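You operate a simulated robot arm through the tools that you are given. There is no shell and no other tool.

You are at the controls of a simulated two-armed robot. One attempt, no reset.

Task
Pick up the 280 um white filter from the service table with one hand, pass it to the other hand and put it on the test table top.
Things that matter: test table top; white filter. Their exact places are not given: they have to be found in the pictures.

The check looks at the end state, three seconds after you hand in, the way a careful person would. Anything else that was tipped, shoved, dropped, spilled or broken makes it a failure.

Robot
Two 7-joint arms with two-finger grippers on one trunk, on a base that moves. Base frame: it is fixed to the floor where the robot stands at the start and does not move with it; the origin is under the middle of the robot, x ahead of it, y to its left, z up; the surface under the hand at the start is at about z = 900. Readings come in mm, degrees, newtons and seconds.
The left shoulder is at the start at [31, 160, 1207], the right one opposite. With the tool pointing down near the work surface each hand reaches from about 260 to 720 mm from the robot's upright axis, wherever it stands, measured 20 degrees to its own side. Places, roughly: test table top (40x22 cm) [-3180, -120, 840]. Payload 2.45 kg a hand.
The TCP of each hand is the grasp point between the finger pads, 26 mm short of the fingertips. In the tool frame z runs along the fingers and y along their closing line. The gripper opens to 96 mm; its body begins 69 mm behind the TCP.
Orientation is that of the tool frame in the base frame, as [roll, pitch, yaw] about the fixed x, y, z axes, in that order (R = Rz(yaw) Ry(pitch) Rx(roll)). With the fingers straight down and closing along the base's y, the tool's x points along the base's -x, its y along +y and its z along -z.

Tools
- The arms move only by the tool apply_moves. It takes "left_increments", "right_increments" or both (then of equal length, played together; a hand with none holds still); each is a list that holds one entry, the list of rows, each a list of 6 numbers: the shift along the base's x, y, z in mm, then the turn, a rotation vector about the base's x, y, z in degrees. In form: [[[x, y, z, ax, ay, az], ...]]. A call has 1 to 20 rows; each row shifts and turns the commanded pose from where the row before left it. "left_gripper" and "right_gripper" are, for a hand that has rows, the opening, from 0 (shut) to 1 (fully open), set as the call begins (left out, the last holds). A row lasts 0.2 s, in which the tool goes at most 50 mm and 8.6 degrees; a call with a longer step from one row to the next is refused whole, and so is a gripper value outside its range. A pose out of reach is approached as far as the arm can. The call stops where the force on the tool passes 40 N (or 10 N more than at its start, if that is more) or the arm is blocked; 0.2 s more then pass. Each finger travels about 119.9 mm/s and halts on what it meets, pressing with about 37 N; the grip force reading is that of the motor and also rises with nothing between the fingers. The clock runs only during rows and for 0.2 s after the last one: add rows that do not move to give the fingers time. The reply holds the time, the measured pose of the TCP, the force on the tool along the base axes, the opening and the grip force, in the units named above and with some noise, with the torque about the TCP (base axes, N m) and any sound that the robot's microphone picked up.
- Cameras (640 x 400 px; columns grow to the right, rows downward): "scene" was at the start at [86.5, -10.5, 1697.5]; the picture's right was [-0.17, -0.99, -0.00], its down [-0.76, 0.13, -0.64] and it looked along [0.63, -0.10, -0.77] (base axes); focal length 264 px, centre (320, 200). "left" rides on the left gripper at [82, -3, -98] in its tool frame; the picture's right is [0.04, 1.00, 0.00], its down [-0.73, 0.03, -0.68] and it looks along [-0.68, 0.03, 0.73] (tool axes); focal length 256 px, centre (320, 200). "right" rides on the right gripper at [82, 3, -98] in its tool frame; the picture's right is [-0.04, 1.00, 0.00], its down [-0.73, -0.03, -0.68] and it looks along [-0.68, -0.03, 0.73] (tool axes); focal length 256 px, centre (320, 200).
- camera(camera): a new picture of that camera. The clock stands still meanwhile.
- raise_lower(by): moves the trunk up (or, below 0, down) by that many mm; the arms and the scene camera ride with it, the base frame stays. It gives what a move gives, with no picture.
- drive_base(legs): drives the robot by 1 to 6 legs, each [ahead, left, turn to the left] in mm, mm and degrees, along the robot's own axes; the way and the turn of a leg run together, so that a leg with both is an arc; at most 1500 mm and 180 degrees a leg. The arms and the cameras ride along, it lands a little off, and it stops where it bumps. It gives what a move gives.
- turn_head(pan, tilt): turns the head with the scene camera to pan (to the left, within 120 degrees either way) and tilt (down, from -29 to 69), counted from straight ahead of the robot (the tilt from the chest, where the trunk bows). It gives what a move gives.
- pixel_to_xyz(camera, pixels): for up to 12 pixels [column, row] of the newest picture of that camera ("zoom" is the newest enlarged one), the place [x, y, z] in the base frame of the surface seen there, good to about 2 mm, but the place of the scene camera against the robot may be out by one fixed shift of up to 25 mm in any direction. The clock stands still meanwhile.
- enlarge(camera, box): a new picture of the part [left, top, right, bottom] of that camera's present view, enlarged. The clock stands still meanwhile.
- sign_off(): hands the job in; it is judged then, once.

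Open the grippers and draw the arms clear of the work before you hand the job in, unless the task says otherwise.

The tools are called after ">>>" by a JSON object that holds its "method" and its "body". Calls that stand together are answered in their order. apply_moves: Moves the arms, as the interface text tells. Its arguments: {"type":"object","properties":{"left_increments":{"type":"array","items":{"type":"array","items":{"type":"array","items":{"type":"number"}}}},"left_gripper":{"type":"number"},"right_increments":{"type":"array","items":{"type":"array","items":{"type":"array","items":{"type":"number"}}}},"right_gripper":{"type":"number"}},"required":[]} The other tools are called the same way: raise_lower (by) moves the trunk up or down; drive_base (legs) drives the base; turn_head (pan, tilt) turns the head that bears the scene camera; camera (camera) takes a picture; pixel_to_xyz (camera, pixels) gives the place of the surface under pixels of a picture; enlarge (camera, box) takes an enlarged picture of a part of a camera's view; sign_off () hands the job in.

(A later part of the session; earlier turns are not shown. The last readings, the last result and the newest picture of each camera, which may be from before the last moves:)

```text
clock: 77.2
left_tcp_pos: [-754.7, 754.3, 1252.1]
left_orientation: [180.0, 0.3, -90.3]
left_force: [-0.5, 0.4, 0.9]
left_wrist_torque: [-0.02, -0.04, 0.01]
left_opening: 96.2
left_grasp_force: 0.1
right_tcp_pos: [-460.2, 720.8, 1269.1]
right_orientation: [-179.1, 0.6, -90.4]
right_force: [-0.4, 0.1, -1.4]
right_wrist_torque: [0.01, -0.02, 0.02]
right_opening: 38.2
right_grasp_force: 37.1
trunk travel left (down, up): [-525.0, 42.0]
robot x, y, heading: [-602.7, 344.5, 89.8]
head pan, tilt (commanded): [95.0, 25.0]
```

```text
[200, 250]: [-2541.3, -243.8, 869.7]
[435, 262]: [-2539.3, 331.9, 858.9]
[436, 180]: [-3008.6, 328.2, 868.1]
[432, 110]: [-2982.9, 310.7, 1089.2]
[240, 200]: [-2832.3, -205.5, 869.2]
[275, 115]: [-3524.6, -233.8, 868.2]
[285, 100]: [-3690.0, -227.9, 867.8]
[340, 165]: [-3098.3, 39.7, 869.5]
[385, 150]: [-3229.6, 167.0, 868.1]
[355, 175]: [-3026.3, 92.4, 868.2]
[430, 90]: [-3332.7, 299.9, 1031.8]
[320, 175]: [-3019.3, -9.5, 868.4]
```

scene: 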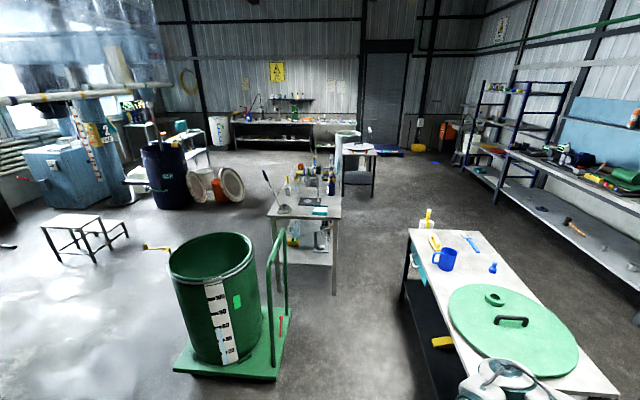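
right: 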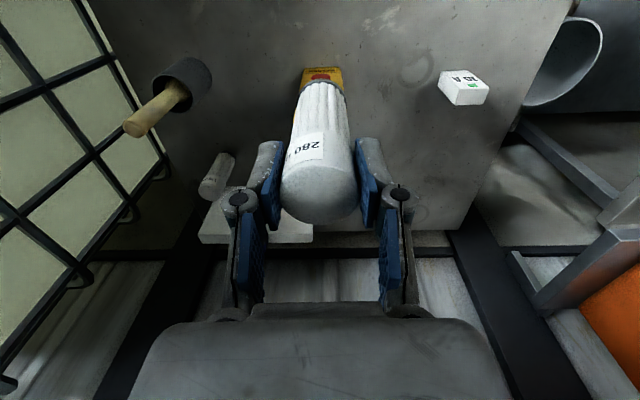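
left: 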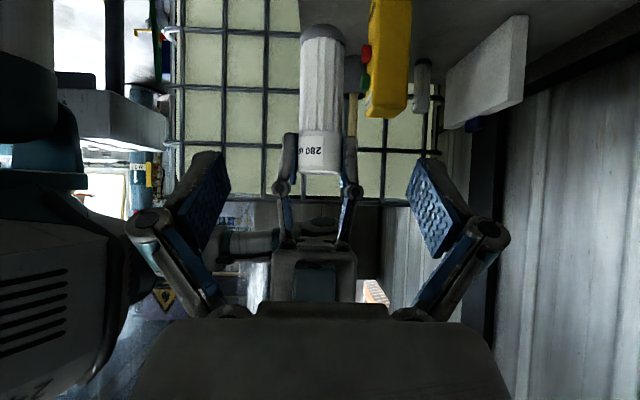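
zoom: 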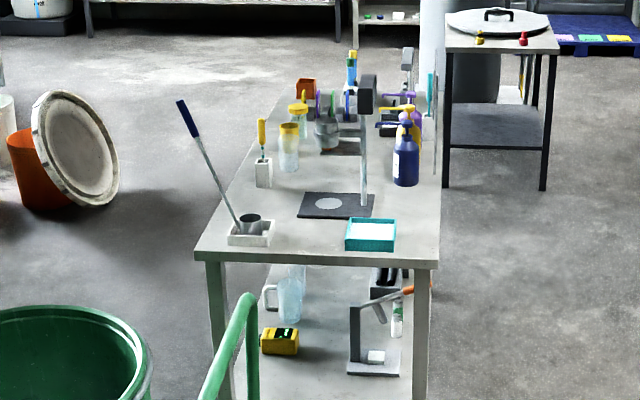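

The target spot (-3180,-120) is reachable only from the table's −y side (edge at y≈-240). I look toward the −x/−y quadrant to check the corridor around the green bin.

>>> {"method": "turn_head", "body": {"pan": 119, "tilt": 30}}

>>> {"method": "camera", "body": {"camera": "scene"}}

>>> {"method": "pixel_to_xyz", "body": {"camera": "scene", "pixels": [[200, 350], [250, 250], [300, 200], [350, 170], [150, 300], [320, 300], [100, 300], [200, 200], [400, 160], [300, 360], [380, 380], [420, 340]]}}

```text
clock: 78.0
left_tcp_pos: [-753.4, 754.9, 1252.2]
left_orientation: [-180.0, 0.3, -90.2]
left_force: [0.5, -0.1, 0.2]
left_wrist_torque: [0.02, 0.0, 0.0]
left_opening: 96.3
left_grasp_force: 0.0
right_tcp_pos: [-459.6, 721.4, 1268.4]
right_orientation: [-179.0, 0.6, -90.4]
right_force: [0.3, -1.1, 0.1]
right_wrist_torque: [-0.03, -0.01, 0.0]
right_opening: 38.2
right_grasp_force: 36.7
trunk travel left (down, up): [-525.0, 42.0]
robot x, y, heading: [-605.1, 350.6, 89.7]
head pan, tilt (commanded): [119.0, 30.0]
```

```text
taken
```

scene: 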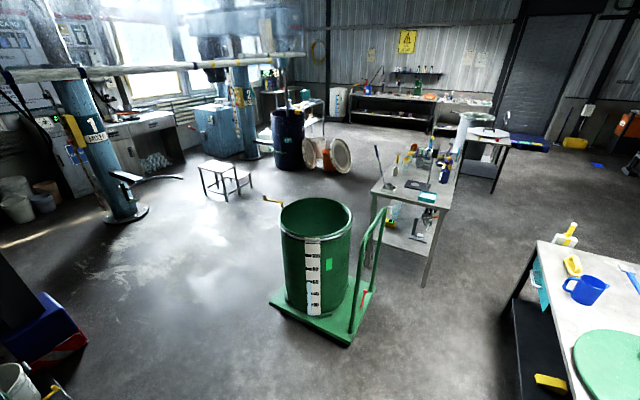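

```text
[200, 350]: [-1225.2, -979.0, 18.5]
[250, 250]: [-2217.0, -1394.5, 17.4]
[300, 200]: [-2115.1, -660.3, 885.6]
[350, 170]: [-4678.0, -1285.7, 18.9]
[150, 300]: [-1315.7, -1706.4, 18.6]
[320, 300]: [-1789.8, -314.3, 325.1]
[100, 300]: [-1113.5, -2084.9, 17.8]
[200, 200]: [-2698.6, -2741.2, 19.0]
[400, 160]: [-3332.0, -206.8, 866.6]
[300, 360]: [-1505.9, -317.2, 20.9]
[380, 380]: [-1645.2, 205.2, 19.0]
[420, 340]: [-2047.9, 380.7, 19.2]
```

The corridor right of the bin is free floor (e.g. (-1225,-979), (-2217,-1394)). I drive keeping the heading (facing +y): first to (-1100,-100), then back to (-1100,-1250).

>>> {"method": "drive_base", "body": {"legs": [[-446, 497, 0], [-1150, 0, 0]]}}

>>> {"method": "turn_head", "body": {"pan": 95, "tilt": 30}}

>>> {"method": "camera", "body": {"camera": "scene"}}

>>> {"method": "pixel_to_xyz", "body": {"camera": "scene", "pixels": [[320, 350], [320, 250], [320, 200], [250, 250], [200, 200], [400, 250], [450, 300], [300, 170], [350, 180], [500, 300], [520, 200], [560, 200]]}}

```text
clock: 87.2
left_tcp_pos: [-1258.0, -841.9, 1251.3]
left_orientation: [180.0, 0.5, -89.9]
left_force: [-0.9, 0.5, 0.0]
left_wrist_torque: [0.04, 0.04, 0.03]
left_opening: 96.1
left_grasp_force: 0.0
right_tcp_pos: [-962.9, -875.8, 1267.3]
right_orientation: [-178.9, 0.5, -90.1]
right_force: [0.2, -1.1, -1.0]
right_wrist_torque: [0.01, -0.02, 0.02]
right_opening: 38.4
right_grasp_force: 37.3
trunk travel left (down, up): [-525.0, 42.0]
robot x, y, heading: [-1102.8, -1246.4, 90.1]
head pan, tilt (commanded): [119.0, 30.0]
```

```text
clock: 88.1
left_tcp_pos: [-1257.4, -847.2, 1253.6]
left_orientation: [-180.0, 0.5, -89.9]
left_force: [-0.1, -0.4, 1.0]
left_wrist_torque: [-0.02, -0.02, 0.0]
left_opening: 96.2
left_grasp_force: 0.1
right_tcp_pos: [-962.4, -879.0, 1269.3]
right_orientation: [-178.9, 0.6, -90.0]
right_force: [0.0, 1.1, -1.0]
right_wrist_torque: [0.04, 0.03, 0.0]
right_opening: 38.5
right_grasp_force: 36.9
trunk travel left (down, up): [-525.0, 42.0]
robot x, y, heading: [-1104.4, -1251.9, 90.3]
head pan, tilt (commanded): [95.0, 30.0]
```

```text
taken
```

scene: 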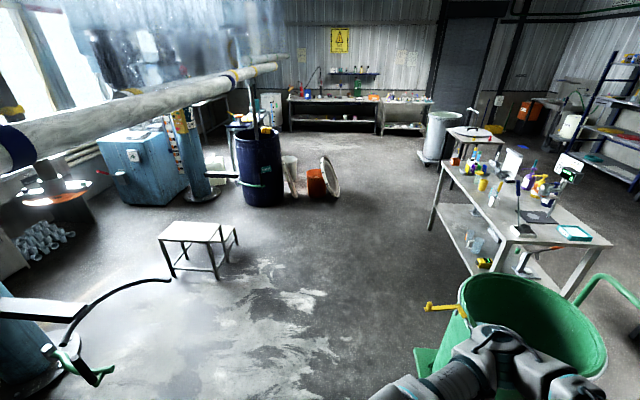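

```text
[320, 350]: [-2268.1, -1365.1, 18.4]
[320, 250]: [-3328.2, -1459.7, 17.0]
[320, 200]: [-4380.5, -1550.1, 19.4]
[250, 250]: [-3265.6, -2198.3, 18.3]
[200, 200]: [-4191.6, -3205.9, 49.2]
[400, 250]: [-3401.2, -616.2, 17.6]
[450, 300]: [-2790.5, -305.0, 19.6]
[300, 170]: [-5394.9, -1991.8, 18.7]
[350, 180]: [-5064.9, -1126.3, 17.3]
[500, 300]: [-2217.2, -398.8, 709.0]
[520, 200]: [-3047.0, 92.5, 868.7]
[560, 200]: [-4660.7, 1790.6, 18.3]
```

The way along y≈-1250 to x≈-3180 is free floor. I check the boom/hose at the lower left of the picture before moving sideways.

>>> {"method": "pixel_to_xyz", "body": {"camera": "scene", "pixels": [[168, 280], [60, 310], [100, 375], [230, 235], [165, 240], [430, 307], [460, 310], [470, 160], [490, 190], [510, 230]]}}

>>> {"method": "enlarge", "body": {"camera": "scene", "box": [420, 120, 620, 260]}}

```text
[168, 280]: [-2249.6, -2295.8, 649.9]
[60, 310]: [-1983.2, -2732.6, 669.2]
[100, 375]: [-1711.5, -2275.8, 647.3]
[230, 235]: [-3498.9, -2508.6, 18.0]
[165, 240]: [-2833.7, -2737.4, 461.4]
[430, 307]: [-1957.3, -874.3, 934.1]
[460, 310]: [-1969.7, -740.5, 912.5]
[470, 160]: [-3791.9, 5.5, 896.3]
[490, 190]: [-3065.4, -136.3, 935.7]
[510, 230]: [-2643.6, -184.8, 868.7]
```

```text
2.86 times, centred on (520, 190) of scene
```

zoom: 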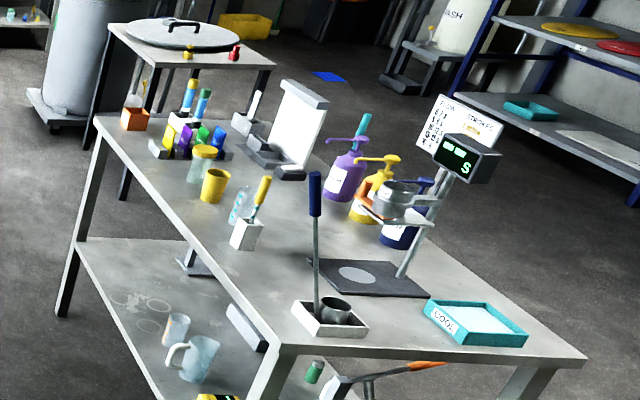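

The bin's lever is at z≈915, below the filter's bottom (≈1157), and the boom is far to the side. I drive sideways 2080 mm to x≈-3180.

>>> {"method": "drive_base", "body": {"legs": [[0, 1040, 0], [0, 1040, 0]]}}

>>> {"method": "turn_head", "body": {"pan": 0, "tilt": 35}}

>>> {"method": "camera", "body": {"camera": "scene"}}

```text
clock: 98.4
left_tcp_pos: [-3312.9, -839.5, 1255.7]
left_orientation: [179.3, 0.6, -90.3]
left_force: [0.3, -0.2, -0.4]
left_wrist_torque: [0.01, 0.0, -0.04]
left_opening: 96.0
left_grasp_force: 0.0
right_tcp_pos: [-3017.7, -873.8, 1267.5]
right_orientation: [-179.7, 0.7, -90.4]
right_force: [0.2, 0.3, -0.9]
right_wrist_torque: [-0.05, 0.0, 0.0]
right_opening: 38.3
right_grasp_force: 36.7
trunk travel left (down, up): [-525.0, 42.0]
robot x, y, heading: [-3178.4, -1239.3, 89.6]
head pan, tilt (commanded): [95.0, 30.0]
```

```text
clock: 100.1
left_tcp_pos: [-3307.5, -842.7, 1257.7]
left_orientation: [179.5, 0.8, -90.8]
left_force: [1.1, 0.1, -0.2]
left_wrist_torque: [0.03, 0.08, -0.01]
left_opening: 95.8
left_grasp_force: 0.1
right_tcp_pos: [-3011.2, -876.7, 1267.9]
right_orientation: [-179.5, 0.9, -90.8]
right_force: [0.6, -0.1, -0.7]
right_wrist_torque: [-0.08, 0.1, 0.01]
right_opening: 38.3
right_grasp_force: 36.8
trunk travel left (down, up): [-525.0, 42.0]
robot x, y, heading: [-3171.4, -1242.6, 89.6]
head pan, tilt (commanded): [0.0, 35.0]
```

```text
taken
```

scene: 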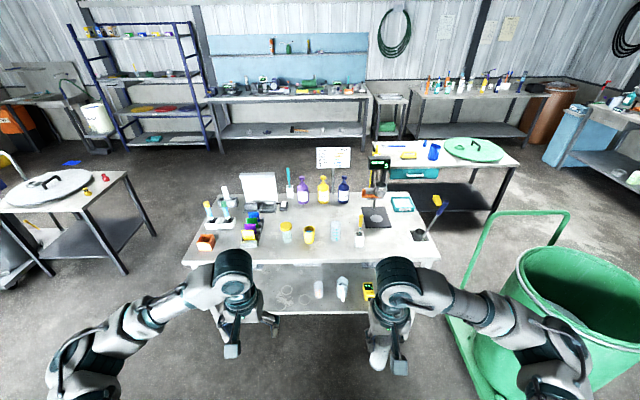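

The test table lies right ahead at (190–440, 185–265). I enlarge it to see the items and the free space.

>>> {"method": "enlarge", "body": {"camera": "scene", "box": [180, 140, 450, 310]}}

>>> {"method": "pixel_to_xyz", "body": {"camera": "zoom", "pixels": [[60, 260], [170, 250], [240, 240], [290, 245], [360, 235], [410, 240], [450, 230], [300, 190], [370, 190], [330, 255], [210, 260], [560, 250]]}}

```text
2.35 times, centred on (315, 225) of scene
```

zoom: 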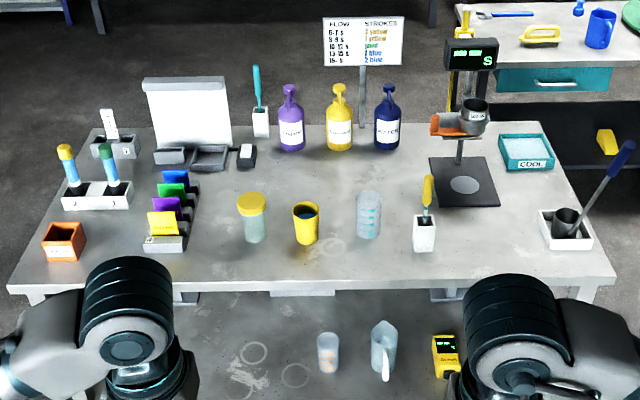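

```text
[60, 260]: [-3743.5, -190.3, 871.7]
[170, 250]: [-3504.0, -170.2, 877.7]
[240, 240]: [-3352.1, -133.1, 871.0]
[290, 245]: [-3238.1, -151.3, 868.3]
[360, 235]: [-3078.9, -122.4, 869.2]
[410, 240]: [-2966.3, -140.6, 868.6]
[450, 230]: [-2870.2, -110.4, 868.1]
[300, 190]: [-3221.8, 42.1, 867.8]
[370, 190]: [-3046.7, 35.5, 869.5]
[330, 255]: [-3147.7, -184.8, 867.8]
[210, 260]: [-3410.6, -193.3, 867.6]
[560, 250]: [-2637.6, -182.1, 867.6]
```

The front strip of the table (y −240…−150) is free between the cups at x≈-3205 and -3060; I'll aim for about (-3135,-180). I check heights of the neighbouring items and the dolly's handle.

>>> {"method": "pixel_to_xyz", "body": {"camera": "zoom", "pixels": [[252, 197], [252, 215], [306, 206], [306, 235], [368, 196], [368, 220], [427, 180], [424, 225], [306, 215], [290, 235], [322, 235], [380, 225]]}}

>>> {"method": "pixel_to_xyz", "body": {"camera": "scene", "pixels": [[565, 213], [480, 240], [530, 300], [462, 320], [500, 380], [310, 260], [250, 262], [400, 320], [245, 330]]}}

```text
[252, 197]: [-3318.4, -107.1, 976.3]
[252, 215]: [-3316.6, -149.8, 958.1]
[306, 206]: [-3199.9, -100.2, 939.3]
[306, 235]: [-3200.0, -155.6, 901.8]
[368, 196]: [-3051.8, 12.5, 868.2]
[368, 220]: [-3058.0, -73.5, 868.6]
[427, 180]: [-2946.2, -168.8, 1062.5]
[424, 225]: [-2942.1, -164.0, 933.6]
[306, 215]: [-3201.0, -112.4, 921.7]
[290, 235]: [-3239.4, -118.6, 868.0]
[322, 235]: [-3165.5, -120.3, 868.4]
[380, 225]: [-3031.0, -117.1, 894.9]
```

```text
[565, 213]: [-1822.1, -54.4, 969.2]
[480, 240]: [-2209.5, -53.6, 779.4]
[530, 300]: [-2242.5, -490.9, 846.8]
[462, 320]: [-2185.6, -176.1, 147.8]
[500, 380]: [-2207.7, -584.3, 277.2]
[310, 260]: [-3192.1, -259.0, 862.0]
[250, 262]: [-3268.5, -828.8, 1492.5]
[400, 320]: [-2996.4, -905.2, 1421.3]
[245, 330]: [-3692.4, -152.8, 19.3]
```

Nearby: yellow cup front at y≈-156 (top ≈927), glass at x≈-3050, screwdriver holder at (-2944,-168). I'll put the filter at about (-3128,-187). I drive ahead 575 and left 105, with the hands still above everything.

>>> {"method": "drive_base", "body": {"legs": [[575, 105, 0]]}}

>>> {"method": "turn_head", "body": {"pan": 0, "tilt": 55}}

>>> {"method": "camera", "body": {"camera": "scene"}}

>>> {"method": "camera", "body": {"camera": "right"}}

>>> {"method": "camera", "body": {"camera": "left"}}

```text
clock: 103.4
left_tcp_pos: [-3469.3, -274.7, 1251.6]
left_orientation: [-178.6, 0.8, -89.9]
left_force: [-1.2, 1.0, 0.6]
left_wrist_torque: [-0.04, -0.06, -0.01]
left_opening: 95.6
left_grasp_force: 0.1
right_tcp_pos: [-3173.8, -309.0, 1274.7]
right_orientation: [-177.5, 1.0, -90.2]
right_force: [-0.4, -0.2, -0.3]
right_wrist_torque: [0.04, -0.02, -0.02]
right_opening: 38.3
right_grasp_force: 36.9
trunk travel left (down, up): [-525.0, 42.0]
robot x, y, heading: [-3285.0, -669.6, 90.1]
head pan, tilt (commanded): [0.0, 35.0]
```

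```text
clock: 104.2
left_tcp_pos: [-3448.7, -275.7, 1254.1]
left_orientation: [-179.5, 1.0, -90.1]
left_force: [1.2, -0.2, -0.8]
left_wrist_torque: [0.01, 0.06, 0.01]
left_opening: 95.9
left_grasp_force: 0.1
right_tcp_pos: [-3152.9, -309.2, 1271.8]
right_orientation: [-178.2, 1.2, -90.4]
right_force: [-0.3, 0.3, -2.1]
right_wrist_torque: [0.0, 0.05, 0.01]
right_opening: 38.3
right_grasp_force: 37.6
trunk travel left (down, up): [-525.0, 42.0]
robot x, y, heading: [-3283.5, -675.7, 89.9]
head pan, tilt (commanded): [0.0, 55.0]
```

```text
taken
```

scene: 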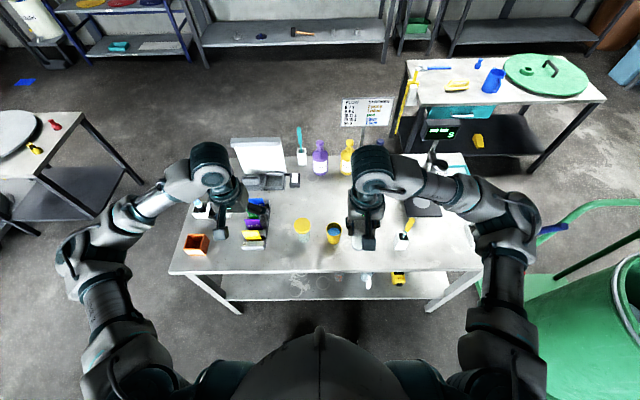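

```text
taken
```

right: 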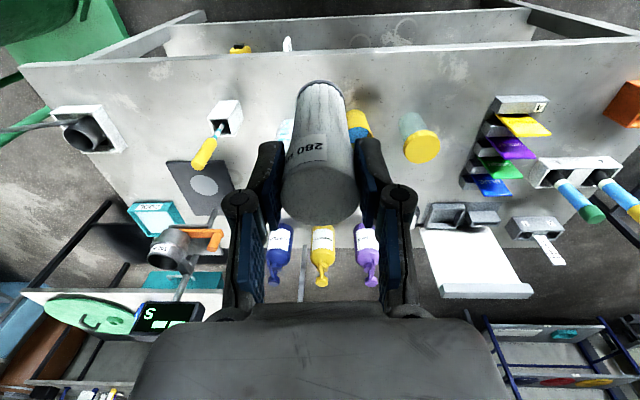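

```text
taken
```

left: 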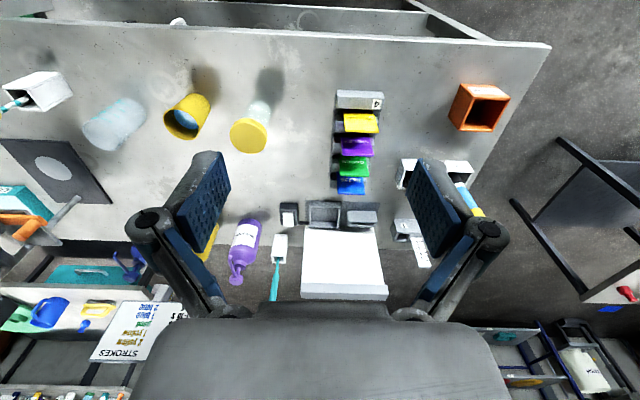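

The readings show the robot still swaying sideways after the drive (TCP x moved 21 mm in 0.8 s). I let it settle with rows that do not move.

>>> {"method": "apply_moves", "body": {"right_increments": [[[0, 0, 0, 0, 0, 0], [0, 0, 0, 0, 0, 0], [0, 0, 0, 0, 0, 0], [0, 0, 0, 0, 0, 0], [0, 0, 0, 0, 0, 0], [0, 0, 0, 0, 0, 0], [0, 0, 0, 0, 0, 0], [0, 0, 0, 0, 0, 0], [0, 0, 0, 0, 0, 0], [0, 0, 0, 0, 0, 0]]], "right_gripper": 0}}

>>> {"method": "raise_lower", "body": {"by": -150}}

```text
clock: 106.6
left_tcp_pos: [-3494.2, -279.7, 1251.6]
left_orientation: [-178.1, 1.0, -89.4]
left_force: [-0.1, -0.2, 0.6]
left_wrist_torque: [0.03, -0.01, -0.01]
left_opening: 96.0
left_grasp_force: 0.0
right_tcp_pos: [-3198.1, -313.5, 1277.4]
right_orientation: [-176.8, 1.3, -89.9]
right_force: [-0.2, 0.2, -0.1]
right_wrist_torque: [0.03, -0.01, 0.03]
right_opening: 38.3
right_grasp_force: 36.8
trunk travel left (down, up): [-525.0, 42.0]
robot x, y, heading: [-3295.2, -672.7, 89.7]
head pan, tilt (commanded): [0.0, 55.0]
stopped in row 10 (right hand): the arm was blocked; the commanded pose is now the measured one
```

```text
clock: 108.4
left_tcp_pos: [-3511.4, -279.6, 1098.7]
left_orientation: [-177.4, 0.9, -89.3]
left_force: [-2.6, -0.6, -0.5]
left_wrist_torque: [-0.06, -0.12, 0.01]
left_opening: 95.8
left_grasp_force: 0.0
right_tcp_pos: [-3217.3, -314.4, 1128.7]
right_orientation: [-176.0, 1.3, -89.7]
right_force: [-1.6, -0.8, -0.7]
right_wrist_torque: [0.07, -0.1, 0.0]
right_opening: 38.5
right_grasp_force: 37.3
trunk travel left (down, up): [-375.0, 192.0]
robot x, y, heading: [-3296.3, -677.4, 89.6]
head pan, tilt (commanded): [0.0, 55.0]
```

The robot is leaning: the right hand's roll changed by ~3° and the left hand is lower. I look at the scene now and read the pose again to see if it is still moving.

>>> {"method": "turn_head", "body": {"pan": 0, "tilt": 50}}

>>> {"method": "camera", "body": {"camera": "scene"}}

>>> {"method": "camera", "body": {"camera": "left"}}

>>> {"method": "camera", "body": {"camera": "right"}}

```text
clock: 109.0
left_tcp_pos: [-3487.1, -280.9, 1102.6]
left_orientation: [-178.5, 1.1, -89.4]
left_force: [-0.8, -0.1, 0.7]
left_wrist_torque: [-0.01, -0.02, -0.01]
left_opening: 96.2
left_grasp_force: 0.0
right_tcp_pos: [-3190.9, -314.3, 1125.9]
right_orientation: [-177.1, 1.3, -89.9]
right_force: [-0.7, 0.4, 0.0]
right_wrist_torque: [0.01, -0.02, 0.05]
right_opening: 38.3
right_grasp_force: 37.0
trunk travel left (down, up): [-375.0, 192.0]
robot x, y, heading: [-3298.7, -672.4, 89.8]
head pan, tilt (commanded): [0.0, 50.0]
```

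```text
taken
```

scene: 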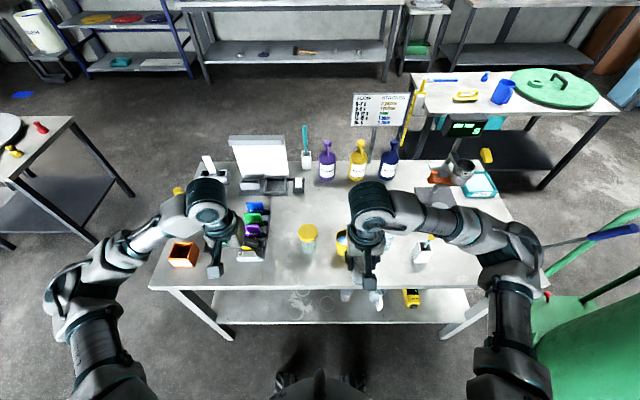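

```text
taken
```

left: 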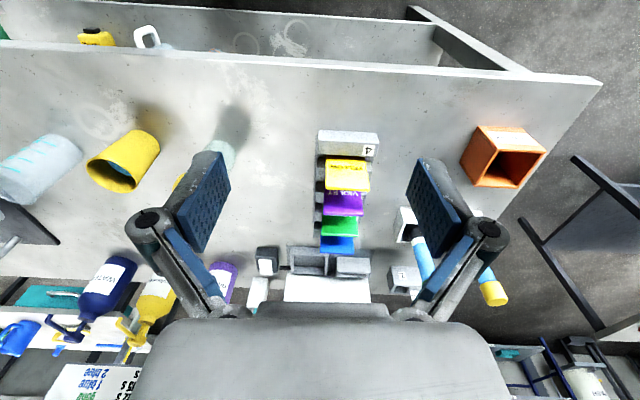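

```text
taken
```

right: 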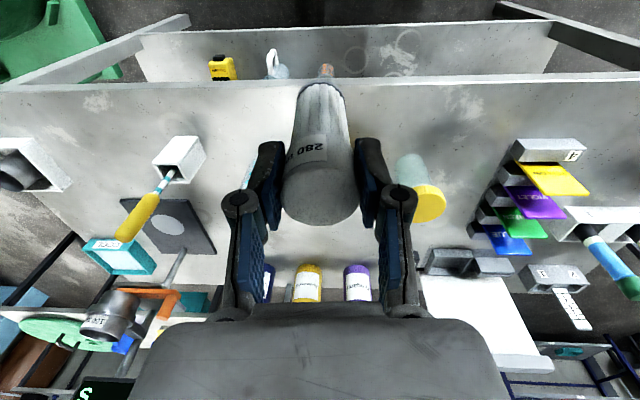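

The robot is rocking gently sideways (TCP x −3217 → −3191 in 0.6 s). I wait with short still rows and watch how it evolves before doing anything near the table.

>>> {"method": "apply_moves", "body": {"right_increments": [[[0, 0, 0, 0, 0, 0], [0, 0, 0, 0, 0, 0], [0, 0, 0, 0, 0, 0]]], "right_gripper": 0}}

>>> {"method": "apply_moves", "body": {"right_increments": [[[0, 0, 0, 0, 0, 0], [0, 0, 0, 0, 0, 0], [0, 0, 0, 0, 0, 0]]], "right_gripper": 0}}

>>> {"method": "apply_moves", "body": {"right_increments": [[[0, 0, 0, 0, 0, 0], [0, 0, 0, 0, 0, 0], [0, 0, 0, 0, 0, 0]]], "right_gripper": 0}}

>>> {"method": "apply_moves", "body": {"right_increments": [[[0, 0, 0, 0, 0, 0], [0, 0, 0, 0, 0, 0], [0, 0, 0, 0, 0, 0]]], "right_gripper": 0}}

```text
clock: 109.8
left_tcp_pos: [-3459.1, -279.9, 1105.6]
left_orientation: [-179.4, 1.1, -89.7]
left_force: [0.7, -0.5, 0.0]
left_wrist_torque: [0.01, 0.08, -0.02]
left_opening: 96.1
left_grasp_force: 0.1
right_tcp_pos: [-3164.8, -314.4, 1123.2]
right_orientation: [-178.2, 1.2, -90.0]
right_force: [0.8, 0.4, 0.1]
right_wrist_torque: [-0.05, 0.03, -0.03]
right_opening: 38.3
right_grasp_force: 37.6
trunk travel left (down, up): [-375.0, 192.0]
robot x, y, heading: [-3290.2, -672.7, 89.7]
head pan, tilt (commanded): [0.0, 50.0]
```

```text
clock: 110.8
left_tcp_pos: [-3484.7, -284.1, 1102.8]
left_orientation: [-178.2, 1.4, -89.9]
left_force: [-0.9, -0.6, -0.1]
left_wrist_torque: [-0.01, -0.08, -0.03]
left_opening: 96.2
left_grasp_force: 0.2
right_tcp_pos: [-3189.3, -316.0, 1128.8]
right_orientation: [-176.7, 1.5, -90.1]
right_force: [-1.0, -0.3, -0.2]
right_wrist_torque: [0.01, -0.07, 0.01]
right_opening: 38.2
right_grasp_force: 36.8
trunk travel left (down, up): [-375.0, 192.0]
robot x, y, heading: [-3288.4, -671.1, 89.9]
head pan, tilt (commanded): [0.0, 50.0]
stopped in row 3 (right hand): the arm was blocked; the commanded pose is now the measured one
```

```text
clock: 111.7
left_tcp_pos: [-3464.7, -281.4, 1106.3]
left_orientation: [-179.1, 1.3, -89.9]
left_force: [0.1, 0.0, 0.8]
left_wrist_torque: [-0.01, 0.06, -0.04]
left_opening: 96.0
left_grasp_force: 0.1
right_tcp_pos: [-3168.3, -316.9, 1125.4]
right_orientation: [-177.6, 1.4, -90.2]
right_force: [0.9, -0.5, -1.3]
right_wrist_torque: [-0.01, 0.0, 0.02]
right_opening: 38.0
right_grasp_force: 36.8
trunk travel left (down, up): [-375.0, 192.0]
robot x, y, heading: [-3283.3, -673.0, 89.8]
head pan, tilt (commanded): [0.0, 50.0]
```

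```text
clock: 112.7
left_tcp_pos: [-3486.6, -285.8, 1102.5]
left_orientation: [-177.6, 1.5, -90.0]
left_force: [-1.0, 0.0, 0.1]
left_wrist_torque: [0.02, -0.08, 0.01]
left_opening: 95.8
left_grasp_force: 0.0
right_tcp_pos: [-3193.5, -321.0, 1129.1]
right_orientation: [-176.3, 1.7, -90.3]
right_force: [-0.9, -0.9, -0.5]
right_wrist_torque: [0.03, -0.07, -0.03]
right_opening: 38.1
right_grasp_force: 37.7
trunk travel left (down, up): [-375.0, 192.0]
robot x, y, heading: [-3281.5, -674.6, 89.9]
head pan, tilt (commanded): [0.0, 50.0]
stopped in row 3 (right hand): the arm was blocked; the commanded pose is now the measured one
```

The sway persists (about ±13 mm, ~2 s) with a slight backward/left lean. I look down around the base to see whether it stands on or against something.

>>> {"method": "turn_head", "body": {"pan": 0, "tilt": 69}}

>>> {"method": "camera", "body": {"camera": "scene"}}

>>> {"method": "turn_head", "body": {"pan": 100, "tilt": 60}}

>>> {"method": "camera", "body": {"camera": "scene"}}

>>> {"method": "turn_head", "body": {"pan": -100, "tilt": 60}}

>>> {"method": "camera", "body": {"camera": "scene"}}

```text
clock: 113.5
left_tcp_pos: [-3473.1, -286.0, 1105.0]
left_orientation: [-178.4, 1.5, -90.1]
left_force: [-1.0, 0.1, -0.2]
left_wrist_torque: [-0.01, 0.0, -0.01]
left_opening: 95.9
left_grasp_force: 0.1
right_tcp_pos: [-3177.1, -319.5, 1129.0]
right_orientation: [-177.0, 1.6, -90.3]
right_force: [-0.2, -0.3, -0.1]
right_wrist_torque: [-0.01, 0.0, 0.0]
right_opening: 38.2
right_grasp_force: 36.6
trunk travel left (down, up): [-375.0, 192.0]
robot x, y, heading: [-3287.0, -674.3, 89.8]
head pan, tilt (commanded): [0.0, 68.8]
```

```text
taken
```

scene: 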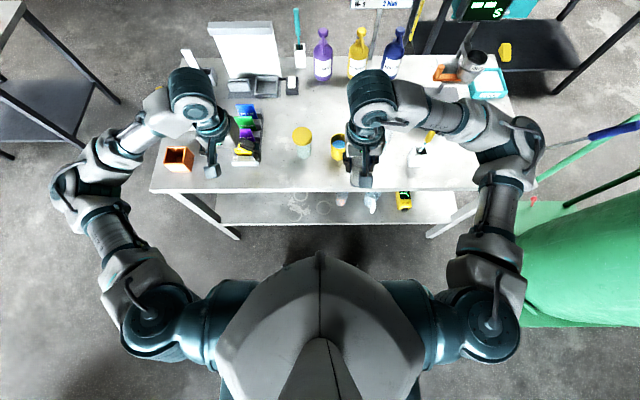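

```text
clock: 115.2
left_tcp_pos: [-3464.0, -286.4, 1107.2]
left_orientation: [-178.6, 1.5, -90.3]
left_force: [-0.5, 0.5, 0.2]
left_wrist_torque: [0.01, 0.01, -0.02]
left_opening: 95.9
left_grasp_force: 0.1
right_tcp_pos: [-3168.9, -319.6, 1128.7]
right_orientation: [-177.3, 1.6, -90.4]
right_force: [0.3, 0.3, -0.4]
right_wrist_torque: [0.02, -0.01, 0.02]
right_opening: 38.2
right_grasp_force: 37.3
trunk travel left (down, up): [-375.0, 192.0]
robot x, y, heading: [-3282.7, -672.1, 89.8]
head pan, tilt (commanded): [100.0, 60.0]
```

```text
taken
```

scene: 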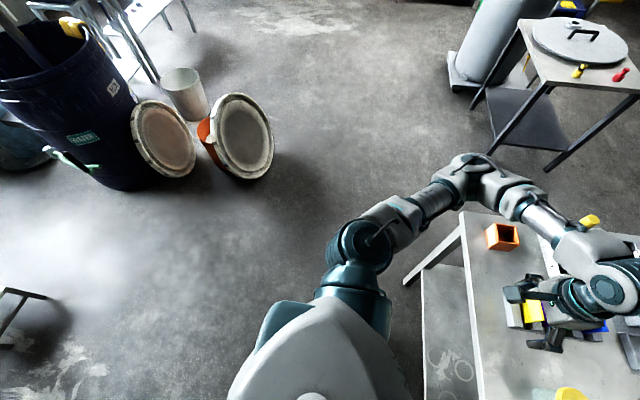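

```text
clock: 118.2
left_tcp_pos: [-3498.9, -286.0, 1099.9]
left_orientation: [-177.1, 1.4, -89.8]
left_force: [-0.5, 0.0, 0.1]
left_wrist_torque: [0.01, -0.1, 0.0]
left_opening: 96.2
left_grasp_force: 0.1
right_tcp_pos: [-3205.6, -319.9, 1131.5]
right_orientation: [-175.9, 1.5, -90.1]
right_force: [-0.9, -0.6, 0.2]
right_wrist_torque: [0.05, -0.03, 0.04]
right_opening: 38.1
right_grasp_force: 37.2
trunk travel left (down, up): [-375.0, 192.0]
robot x, y, heading: [-3286.1, -672.8, 90.0]
head pan, tilt (commanded): [-100.0, 60.0]
```

```text
taken
```

scene: 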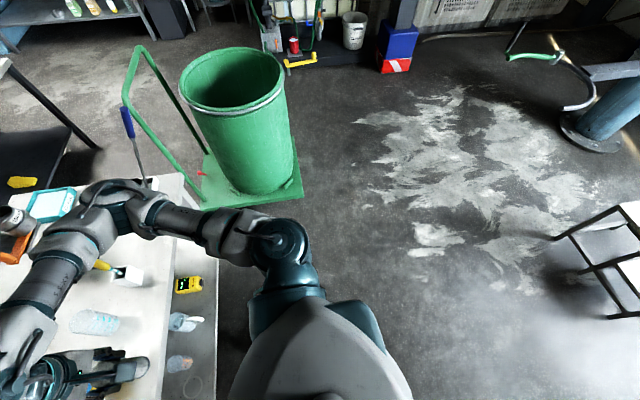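

Nothing lies under or against the base; the head and trunk movements seem to excite the sway. I wait several seconds without moving anything to see if it damps out.

>>> {"method": "apply_moves", "body": {"left_increments": [[[0, 0, 0, 0, 0, 0], [0, 0, 0, 0, 0, 0], [0, 0, 0, 0, 0, 0], [0, 0, 0, 0, 0, 0], [0, 0, 0, 0, 0, 0], [0, 0, 0, 0, 0, 0], [0, 0, 0, 0, 0, 0], [0, 0, 0, 0, 0, 0], [0, 0, 0, 0, 0, 0], [0, 0, 0, 0, 0, 0], [0, 0, 0, 0, 0, 0], [0, 0, 0, 0, 0, 0], [0, 0, 0, 0, 0, 0], [0, 0, 0, 0, 0, 0], [0, 0, 0, 0, 0, 0], [0, 0, 0, 0, 0, 0], [0, 0, 0, 0, 0, 0], [0, 0, 0, 0, 0, 0], [0, 0, 0, 0, 0, 0], [0, 0, 0, 0, 0, 0]]], "left_gripper": 1}}

>>> {"method": "apply_moves", "body": {"left_increments": [[[0, 0, 0, 0, 0, 0], [0, 0, 0, 0, 0, 0]]], "left_gripper": 1}}

>>> {"method": "apply_moves", "body": {"left_increments": [[[0, 0, 0, 0, 0, 0], [0, 0, 0, 0, 0, 0]]], "left_gripper": 1}}

>>> {"method": "apply_moves", "body": {"left_increments": [[[0, 0, 0, 0, 0, 0], [0, 0, 0, 0, 0, 0]]], "left_gripper": 1}}

>>> {"method": "apply_moves", "body": {"left_increments": [[[0, 0, 0, 0, 0, 0], [0, 0, 0, 0, 0, 0]]], "left_gripper": 1}}

```text
clock: 122.4
left_tcp_pos: [-3448.0, -285.0, 1108.1]
left_orientation: [-179.2, 1.5, -90.2]
left_force: [1.6, -0.2, 0.5]
left_wrist_torque: [0.0, 0.06, -0.01]
left_opening: 95.9
left_grasp_force: 0.0
right_tcp_pos: [-3153.2, -319.1, 1126.3]
right_orientation: [-178.0, 1.4, -90.6]
right_force: [0.8, 0.3, -0.6]
right_wrist_torque: [-0.03, 0.04, -0.03]
right_opening: 38.2
right_grasp_force: 36.8
trunk travel left (down, up): [-375.0, 192.0]
robot x, y, heading: [-3273.0, -670.2, 89.4]
head pan, tilt (commanded): [-100.0, 60.0]
```

```text
clock: 123.0
left_tcp_pos: [-3470.6, -285.6, 1104.0]
left_orientation: [-178.3, 1.5, -90.3]
left_force: [-0.4, -0.7, 0.0]
left_wrist_torque: [0.03, -0.01, -0.01]
left_opening: 96.1
left_grasp_force: 0.1
right_tcp_pos: [-3175.2, -318.5, 1128.3]
right_orientation: [-177.0, 1.5, -90.4]
right_force: [0.4, 0.5, -0.7]
right_wrist_torque: [-0.01, -0.01, 0.01]
right_opening: 38.1
right_grasp_force: 36.8
trunk travel left (down, up): [-375.0, 192.0]
robot x, y, heading: [-3282.7, -675.6, 89.7]
head pan, tilt (commanded): [-100.0, 60.0]
```

```text
clock: 123.8
left_tcp_pos: [-3498.1, -289.7, 1102.4]
left_orientation: [-177.4, 1.4, -89.7]
left_force: [-0.1, -0.5, 0.0]
left_wrist_torque: [0.01, -0.04, 0.02]
left_opening: 96.0
left_grasp_force: 0.2
right_tcp_pos: [-3204.1, -324.2, 1132.7]
right_orientation: [-176.1, 1.8, -90.0]
right_force: [0.2, -0.1, -0.5]
right_wrist_torque: [0.02, -0.02, -0.01]
right_opening: 38.4
right_grasp_force: 36.6
trunk travel left (down, up): [-375.0, 192.0]
robot x, y, heading: [-3285.2, -673.7, 90.1]
head pan, tilt (commanded): [-100.0, 60.0]
stopped in row 2 (left hand): the arm was blocked; the commanded pose is now the measured one
```

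```text
clock: 124.4
left_tcp_pos: [-3490.6, -289.2, 1104.6]
left_orientation: [-177.8, 1.5, -89.7]
left_force: [-1.0, -0.7, 0.1]
left_wrist_torque: [0.0, -0.02, 0.02]
left_opening: 96.0
left_grasp_force: 0.1
right_tcp_pos: [-3197.0, -321.9, 1132.4]
right_orientation: [-176.4, 1.8, -90.0]
right_force: [0.5, 0.0, -1.2]
right_wrist_torque: [0.04, -0.06, -0.01]
right_opening: 38.2
right_grasp_force: 36.2
trunk travel left (down, up): [-375.0, 192.0]
robot x, y, heading: [-3291.9, -674.0, 89.9]
head pan, tilt (commanded): [-100.0, 60.0]
```

```text
clock: 125.0
left_tcp_pos: [-3463.2, -288.0, 1108.9]
left_orientation: [-178.7, 1.6, -90.2]
left_force: [0.4, 0.3, -0.2]
left_wrist_torque: [0.03, 0.05, -0.02]
left_opening: 96.1
left_grasp_force: 0.0
right_tcp_pos: [-3167.6, -321.3, 1128.8]
right_orientation: [-177.5, 1.6, -90.3]
right_force: [0.5, 0.7, -0.9]
right_wrist_torque: [-0.05, 0.03, -0.02]
right_opening: 38.4
right_grasp_force: 37.1
trunk travel left (down, up): [-375.0, 192.0]
robot x, y, heading: [-3284.0, -672.2, 89.8]
head pan, tilt (commanded): [-100.0, 60.0]
```

The rocking doesn't damp out by itself here (±25 mm, ~2.5 s period, mean lean 2°). I try a small base move backward to make the base re-settle, and read again.

>>> {"method": "drive_base", "body": {"legs": [[-100, 0, 0]]}}

>>> {"method": "apply_moves", "body": {"left_increments": [[[0, 0, 0, 0, 0, 0], [0, 0, 0, 0, 0, 0]]], "left_gripper": 1}}

>>> {"method": "apply_moves", "body": {"left_increments": [[[0, 0, 0, 0, 0, 0], [0, 0, 0, 0, 0, 0]]], "left_gripper": 1}}

>>> {"method": "apply_moves", "body": {"left_increments": [[[0, 0, 0, 0, 0, 0], [0, 0, 0, 0, 0, 0]]], "left_gripper": 1}}

>>> {"method": "apply_moves", "body": {"left_increments": [[[0, 0, 0, 0, 0, 0], [0, 0, 0, 0, 0, 0]]], "left_gripper": 1}}

```text
clock: 126.1
left_tcp_pos: [-3481.4, -386.9, 1105.4]
left_orientation: [-178.3, 1.5, -89.9]
left_force: [0.1, -1.0, -0.2]
left_wrist_torque: [0.02, 0.01, 0.0]
left_opening: 96.1
left_grasp_force: 0.0
right_tcp_pos: [-3185.9, -421.5, 1130.6]
right_orientation: [-176.8, 1.7, -90.1]
right_force: [-0.9, -0.1, -0.1]
right_wrist_torque: [0.0, -0.03, 0.0]
right_opening: 38.2
right_grasp_force: 36.6
trunk travel left (down, up): [-375.0, 192.0]
robot x, y, heading: [-3287.0, -770.9, 89.7]
head pan, tilt (commanded): [-100.0, 60.0]
```

```text
clock: 126.7
left_tcp_pos: [-3476.0, -391.0, 1108.8]
left_orientation: [-178.1, 1.7, -89.9]
left_force: [0.6, 0.7, 0.1]
left_wrist_torque: [-0.02, 0.05, 0.0]
left_opening: 95.8
left_grasp_force: 0.1
right_tcp_pos: [-3179.7, -424.3, 1132.1]
right_orientation: [-177.0, 2.0, -90.1]
right_force: [0.1, 0.0, -0.3]
right_wrist_torque: [-0.05, 0.0, -0.01]
right_opening: 38.1
right_grasp_force: 37.3
trunk travel left (down, up): [-375.0, 192.0]
robot x, y, heading: [-3284.9, -774.6, 89.8]
head pan, tilt (commanded): [-100.0, 60.0]
```

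```text
clock: 127.3
left_tcp_pos: [-3510.6, -389.7, 1102.1]
left_orientation: [-176.8, 1.6, -89.6]
left_force: [-1.1, 0.1, 0.2]
left_wrist_torque: [-0.02, -0.11, 0.03]
left_opening: 95.8
left_grasp_force: 0.1
right_tcp_pos: [-3217.7, -424.4, 1133.8]
right_orientation: [-175.5, 2.0, -89.9]
right_force: [-0.7, -0.8, 0.1]
right_wrist_torque: [0.04, -0.05, 0.02]
right_opening: 38.2
right_grasp_force: 37.2
trunk travel left (down, up): [-375.0, 192.0]
robot x, y, heading: [-3290.6, -770.8, 89.8]
head pan, tilt (commanded): [-100.0, 60.0]
```

```text
clock: 127.9
left_tcp_pos: [-3488.5, -391.3, 1105.2]
left_orientation: [-177.8, 1.8, -89.8]
left_force: [-0.1, -0.7, 0.4]
left_wrist_torque: [0.0, 0.0, -0.01]
left_opening: 96.2
left_grasp_force: 0.2
right_tcp_pos: [-3193.8, -425.8, 1132.2]
right_orientation: [-176.5, 2.0, -90.1]
right_force: [-0.1, -0.1, -0.5]
right_wrist_torque: [0.0, -0.03, -0.01]
right_opening: 38.2
right_grasp_force: 36.8
trunk travel left (down, up): [-375.0, 192.0]
robot x, y, heading: [-3288.0, -772.3, 89.9]
head pan, tilt (commanded): [-100.0, 60.0]
```

```text
clock: 128.5
left_tcp_pos: [-3477.6, -390.6, 1107.7]
left_orientation: [-178.1, 1.8, -89.9]
left_force: [0.2, -0.3, 0.6]
left_wrist_torque: [0.0, 0.03, -0.03]
left_opening: 96.0
left_grasp_force: 0.1
right_tcp_pos: [-3181.2, -425.1, 1131.9]
right_orientation: [-176.9, 2.0, -90.2]
right_force: [0.2, 0.7, -0.6]
right_wrist_torque: [-0.02, 0.02, -0.01]
right_opening: 38.3
right_grasp_force: 36.8
trunk travel left (down, up): [-375.0, 192.0]
robot x, y, heading: [-3283.1, -768.0, 90.0]
head pan, tilt (commanded): [-100.0, 60.0]
```

I check whether the whole picture is leaning and whether the sway decays when the arms get no commands: I bring the head to the front and sample a few times with tiny head changes only.

>>> {"method": "turn_head", "body": {"pan": 0, "tilt": 45}}

>>> {"method": "camera", "body": {"camera": "scene"}}

>>> {"method": "turn_head", "body": {"pan": 0, "tilt": 45.5}}

>>> {"method": "turn_head", "body": {"pan": 0, "tilt": 45}}

>>> {"method": "turn_head", "body": {"pan": 0, "tilt": 45.5}}

>>> {"method": "turn_head", "body": {"pan": 0, "tilt": 45}}

>>> {"method": "turn_head", "body": {"pan": 0, "tilt": 45.5}}

>>> {"method": "turn_head", "body": {"pan": 0, "tilt": 45}}

```text
clock: 130.3
left_tcp_pos: [-3483.7, -389.7, 1105.5]
left_orientation: [-177.8, 1.9, -89.9]
left_force: [0.0, 0.1, 0.6]
left_wrist_torque: [0.01, 0.04, -0.02]
left_opening: 96.3
left_grasp_force: 0.2
right_tcp_pos: [-3188.2, -424.1, 1132.6]
right_orientation: [-176.7, 2.0, -90.2]
right_force: [0.4, 0.4, -0.3]
right_wrist_torque: [0.0, 0.0, 0.0]
right_opening: 38.1
right_grasp_force: 37.1
trunk travel left (down, up): [-375.0, 192.0]
robot x, y, heading: [-3288.1, -769.8, 90.0]
head pan, tilt (commanded): [0.0, 45.0]
```

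```text
taken
```

scene: 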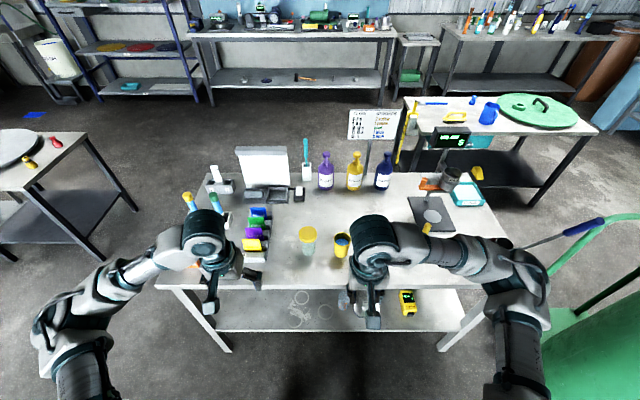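

```text
clock: 130.9
left_tcp_pos: [-3510.9, -391.3, 1101.9]
left_orientation: [-176.9, 1.7, -89.7]
left_force: [-1.0, 0.9, 0.1]
left_wrist_torque: [0.01, -0.04, -0.02]
left_opening: 95.8
left_grasp_force: 0.1
right_tcp_pos: [-3215.0, -425.7, 1132.8]
right_orientation: [-175.6, 2.0, -90.0]
right_force: [-0.7, 0.8, -0.1]
right_wrist_torque: [-0.02, -0.05, -0.02]
right_opening: 38.3
right_grasp_force: 37.2
trunk travel left (down, up): [-375.0, 192.0]
robot x, y, heading: [-3288.3, -769.7, 89.8]
head pan, tilt (commanded): [0.0, 45.5]
```

```text
clock: 131.5
left_tcp_pos: [-3484.2, -391.3, 1106.1]
left_orientation: [-178.0, 1.8, -89.8]
left_force: [0.1, 0.0, -0.6]
left_wrist_torque: [0.01, 0.01, -0.04]
left_opening: 96.2
left_grasp_force: 0.0
right_tcp_pos: [-3188.3, -426.1, 1130.9]
right_orientation: [-176.7, 1.9, -90.1]
right_force: [0.4, -1.0, -0.6]
right_wrist_torque: [-0.02, 0.01, 0.01]
right_opening: 37.9
right_grasp_force: 36.6
trunk travel left (down, up): [-375.0, 192.0]
robot x, y, heading: [-3290.6, -774.7, 90.0]
head pan, tilt (commanded): [0.0, 45.0]
```

```text
clock: 132.1
left_tcp_pos: [-3481.6, -391.2, 1106.5]
left_orientation: [-177.9, 1.8, -89.8]
left_force: [0.4, -0.3, -0.8]
left_wrist_torque: [0.01, 0.04, 0.02]
left_opening: 96.0
left_grasp_force: 0.1
right_tcp_pos: [-3188.6, -424.7, 1133.3]
right_orientation: [-176.7, 2.0, -90.1]
right_force: [0.7, -0.1, -0.9]
right_wrist_torque: [0.01, 0.0, -0.01]
right_opening: 38.1
right_grasp_force: 36.8
trunk travel left (down, up): [-375.0, 192.0]
robot x, y, heading: [-3285.4, -771.9, 89.6]
head pan, tilt (commanded): [0.0, 45.5]
```

```text
clock: 132.7
left_tcp_pos: [-3507.5, -391.3, 1102.1]
left_orientation: [-177.0, 1.5, -89.7]
left_force: [-2.1, 0.1, 0.4]
left_wrist_torque: [-0.03, -0.12, 0.0]
left_opening: 96.0
left_grasp_force: 0.1
right_tcp_pos: [-3213.1, -425.6, 1133.7]
right_orientation: [-175.8, 2.0, -90.1]
right_force: [-0.7, 0.6, -0.5]
right_wrist_torque: [0.01, -0.06, 0.01]
right_opening: 38.2
right_grasp_force: 36.7
trunk travel left (down, up): [-375.0, 192.0]
robot x, y, heading: [-3294.6, -773.0, 89.9]
head pan, tilt (commanded): [0.0, 45.0]
```

```text
clock: 133.3
left_tcp_pos: [-3486.0, -391.1, 1106.3]
left_orientation: [-177.9, 1.8, -89.8]
left_force: [0.5, 1.3, 0.2]
left_wrist_torque: [0.0, 0.02, -0.04]
left_opening: 95.7
left_grasp_force: 0.2
right_tcp_pos: [-3190.3, -426.3, 1131.8]
right_orientation: [-176.6, 1.9, -90.1]
right_force: [0.0, 0.5, -0.6]
right_wrist_torque: [0.0, -0.01, -0.03]
right_opening: 38.2
right_grasp_force: 37.0
trunk travel left (down, up): [-375.0, 192.0]
robot x, y, heading: [-3286.6, -770.8, 90.0]
head pan, tilt (commanded): [0.0, 45.5]
```

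```text
clock: 133.9
left_tcp_pos: [-3484.4, -391.0, 1104.8]
left_orientation: [-177.9, 1.8, -89.9]
left_force: [0.7, -0.2, -0.4]
left_wrist_torque: [-0.03, 0.09, 0.0]
left_opening: 95.9
left_grasp_force: 0.1
right_tcp_pos: [-3188.4, -425.5, 1131.5]
right_orientation: [-176.7, 2.0, -90.2]
right_force: [0.2, 0.3, -0.1]
right_wrist_torque: [-0.01, 0.03, 0.03]
right_opening: 38.2
right_grasp_force: 37.2
trunk travel left (down, up): [-375.0, 192.0]
robot x, y, heading: [-3286.8, -769.0, 89.9]
head pan, tilt (commanded): [0.0, 45.0]
```

The sway is steady: period 1.8 s, about ±18 mm at the hand, with a mean lean of ~2.5° – like a soft, top-heavy suspension. Lowering the trunk should stiffen it; the hands are 170 mm outside the table's edge, so I lower by 200 mm.

>>> {"method": "raise_lower", "body": {"by": -200}}

>>> {"method": "turn_head", "body": {"pan": 0, "tilt": 45.5}}

>>> {"method": "turn_head", "body": {"pan": 0, "tilt": 45}}

>>> {"method": "turn_head", "body": {"pan": 0, "tilt": 45.5}}

>>> {"method": "turn_head", "body": {"pan": 0, "tilt": 45}}

>>> {"method": "turn_head", "body": {"pan": 0, "tilt": 45.5}}

>>> {"method": "turn_head", "body": {"pan": 0, "tilt": 45}}

```text
clock: 136.1
left_tcp_pos: [-3496.7, -390.8, 905.2]
left_orientation: [-177.4, 1.8, -89.8]
left_force: [-0.2, -0.3, -0.5]
left_wrist_torque: [0.0, -0.04, 0.0]
left_opening: 95.9
left_grasp_force: 0.1
right_tcp_pos: [-3202.4, -426.1, 933.4]
right_orientation: [-176.1, 2.1, -90.0]
right_force: [-0.3, 0.1, 0.2]
right_wrist_torque: [0.0, -0.03, 0.03]
right_opening: 38.0
right_grasp_force: 36.9
trunk travel left (down, up): [-175.0, 392.0]
robot x, y, heading: [-3290.0, -768.2, 89.6]
head pan, tilt (commanded): [0.0, 45.0]
```

```text
clock: 136.7
left_tcp_pos: [-3485.7, -391.2, 905.7]
left_orientation: [-177.9, 1.8, -89.9]
left_force: [0.4, 0.1, -0.1]
left_wrist_torque: [0.0, 0.0, 0.0]
left_opening: 95.7
left_grasp_force: 0.0
right_tcp_pos: [-3189.9, -425.6, 933.7]
right_orientation: [-176.6, 2.0, -90.2]
right_force: [0.2, -0.3, -1.2]
right_wrist_torque: [0.0, 0.04, 0.0]
right_opening: 38.1
right_grasp_force: 36.8
trunk travel left (down, up): [-175.0, 392.0]
robot x, y, heading: [-3285.3, -772.8, 89.8]
head pan, tilt (commanded): [0.0, 45.5]
```

```text
clock: 137.3
left_tcp_pos: [-3490.4, -391.8, 905.1]
left_orientation: [-177.7, 1.7, -89.8]
left_force: [1.3, 0.0, -0.3]
left_wrist_torque: [-0.02, 0.0, -0.02]
left_opening: 96.1
left_grasp_force: 0.0
right_tcp_pos: [-3194.7, -426.4, 932.8]
right_orientation: [-176.4, 2.0, -90.1]
right_force: [-0.6, 0.4, -1.1]
right_wrist_torque: [0.03, 0.04, 0.0]
right_opening: 38.5
right_grasp_force: 36.9
trunk travel left (down, up): [-175.0, 392.0]
robot x, y, heading: [-3286.7, -773.8, 89.8]
head pan, tilt (commanded): [0.0, 45.0]
```

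```text
clock: 137.9
left_tcp_pos: [-3496.4, -392.0, 904.9]
left_orientation: [-177.4, 1.7, -89.8]
left_force: [-0.5, -0.4, 0.7]
left_wrist_torque: [0.03, 0.0, 0.0]
left_opening: 95.7
left_grasp_force: 0.1
right_tcp_pos: [-3200.7, -424.1, 933.3]
right_orientation: [-176.1, 2.0, -90.1]
right_force: [-0.4, 0.8, -1.2]
right_wrist_torque: [0.01, -0.01, -0.04]
right_opening: 38.3
right_grasp_force: 37.0
trunk travel left (down, up): [-175.0, 392.0]
robot x, y, heading: [-3290.4, -772.1, 89.5]
head pan, tilt (commanded): [0.0, 45.5]
```

```text
clock: 138.5
left_tcp_pos: [-3493.4, -391.3, 905.4]
left_orientation: [-177.7, 1.9, -89.8]
left_force: [-0.6, 0.0, 0.2]
left_wrist_torque: [0.0, -0.02, 0.03]
left_opening: 96.1
left_grasp_force: 0.1
right_tcp_pos: [-3198.1, -425.5, 933.7]
right_orientation: [-176.4, 2.0, -90.0]
right_force: [-0.1, -0.8, -1.2]
right_wrist_torque: [-0.01, 0.03, 0.0]
right_opening: 38.6
right_grasp_force: 37.0
trunk travel left (down, up): [-175.0, 392.0]
robot x, y, heading: [-3288.1, -772.1, 89.9]
head pan, tilt (commanded): [0.0, 45.0]
```

```text
clock: 139.1
left_tcp_pos: [-3492.0, -390.8, 904.5]
left_orientation: [-177.6, 1.7, -89.7]
left_force: [-0.1, -0.2, -0.3]
left_wrist_torque: [-0.02, 0.0, 0.01]
left_opening: 96.1
left_grasp_force: 0.0
right_tcp_pos: [-3196.8, -425.5, 932.9]
right_orientation: [-176.3, 2.0, -90.1]
right_force: [0.7, -0.1, -0.6]
right_wrist_torque: [-0.04, -0.02, 0.02]
right_opening: 38.0
right_grasp_force: 37.0
trunk travel left (down, up): [-175.0, 392.0]
robot x, y, heading: [-3288.3, -769.1, 89.9]
head pan, tilt (commanded): [0.0, 45.5]
```

```text
clock: 139.8
left_tcp_pos: [-3492.3, -391.8, 905.7]
left_orientation: [-177.5, 1.7, -89.8]
left_force: [0.0, 0.0, 0.8]
left_wrist_torque: [0.0, 0.0, 0.0]
left_opening: 96.2
left_grasp_force: 0.1
right_tcp_pos: [-3198.8, -424.6, 933.5]
right_orientation: [-176.3, 2.0, -90.1]
right_force: [0.0, 0.9, -0.7]
right_wrist_torque: [-0.02, -0.02, 0.01]
right_opening: 38.3
right_grasp_force: 37.3
trunk travel left (down, up): [-175.0, 392.0]
robot x, y, heading: [-3289.4, -771.7, 89.9]
head pan, tilt (commanded): [0.0, 45.0]
```

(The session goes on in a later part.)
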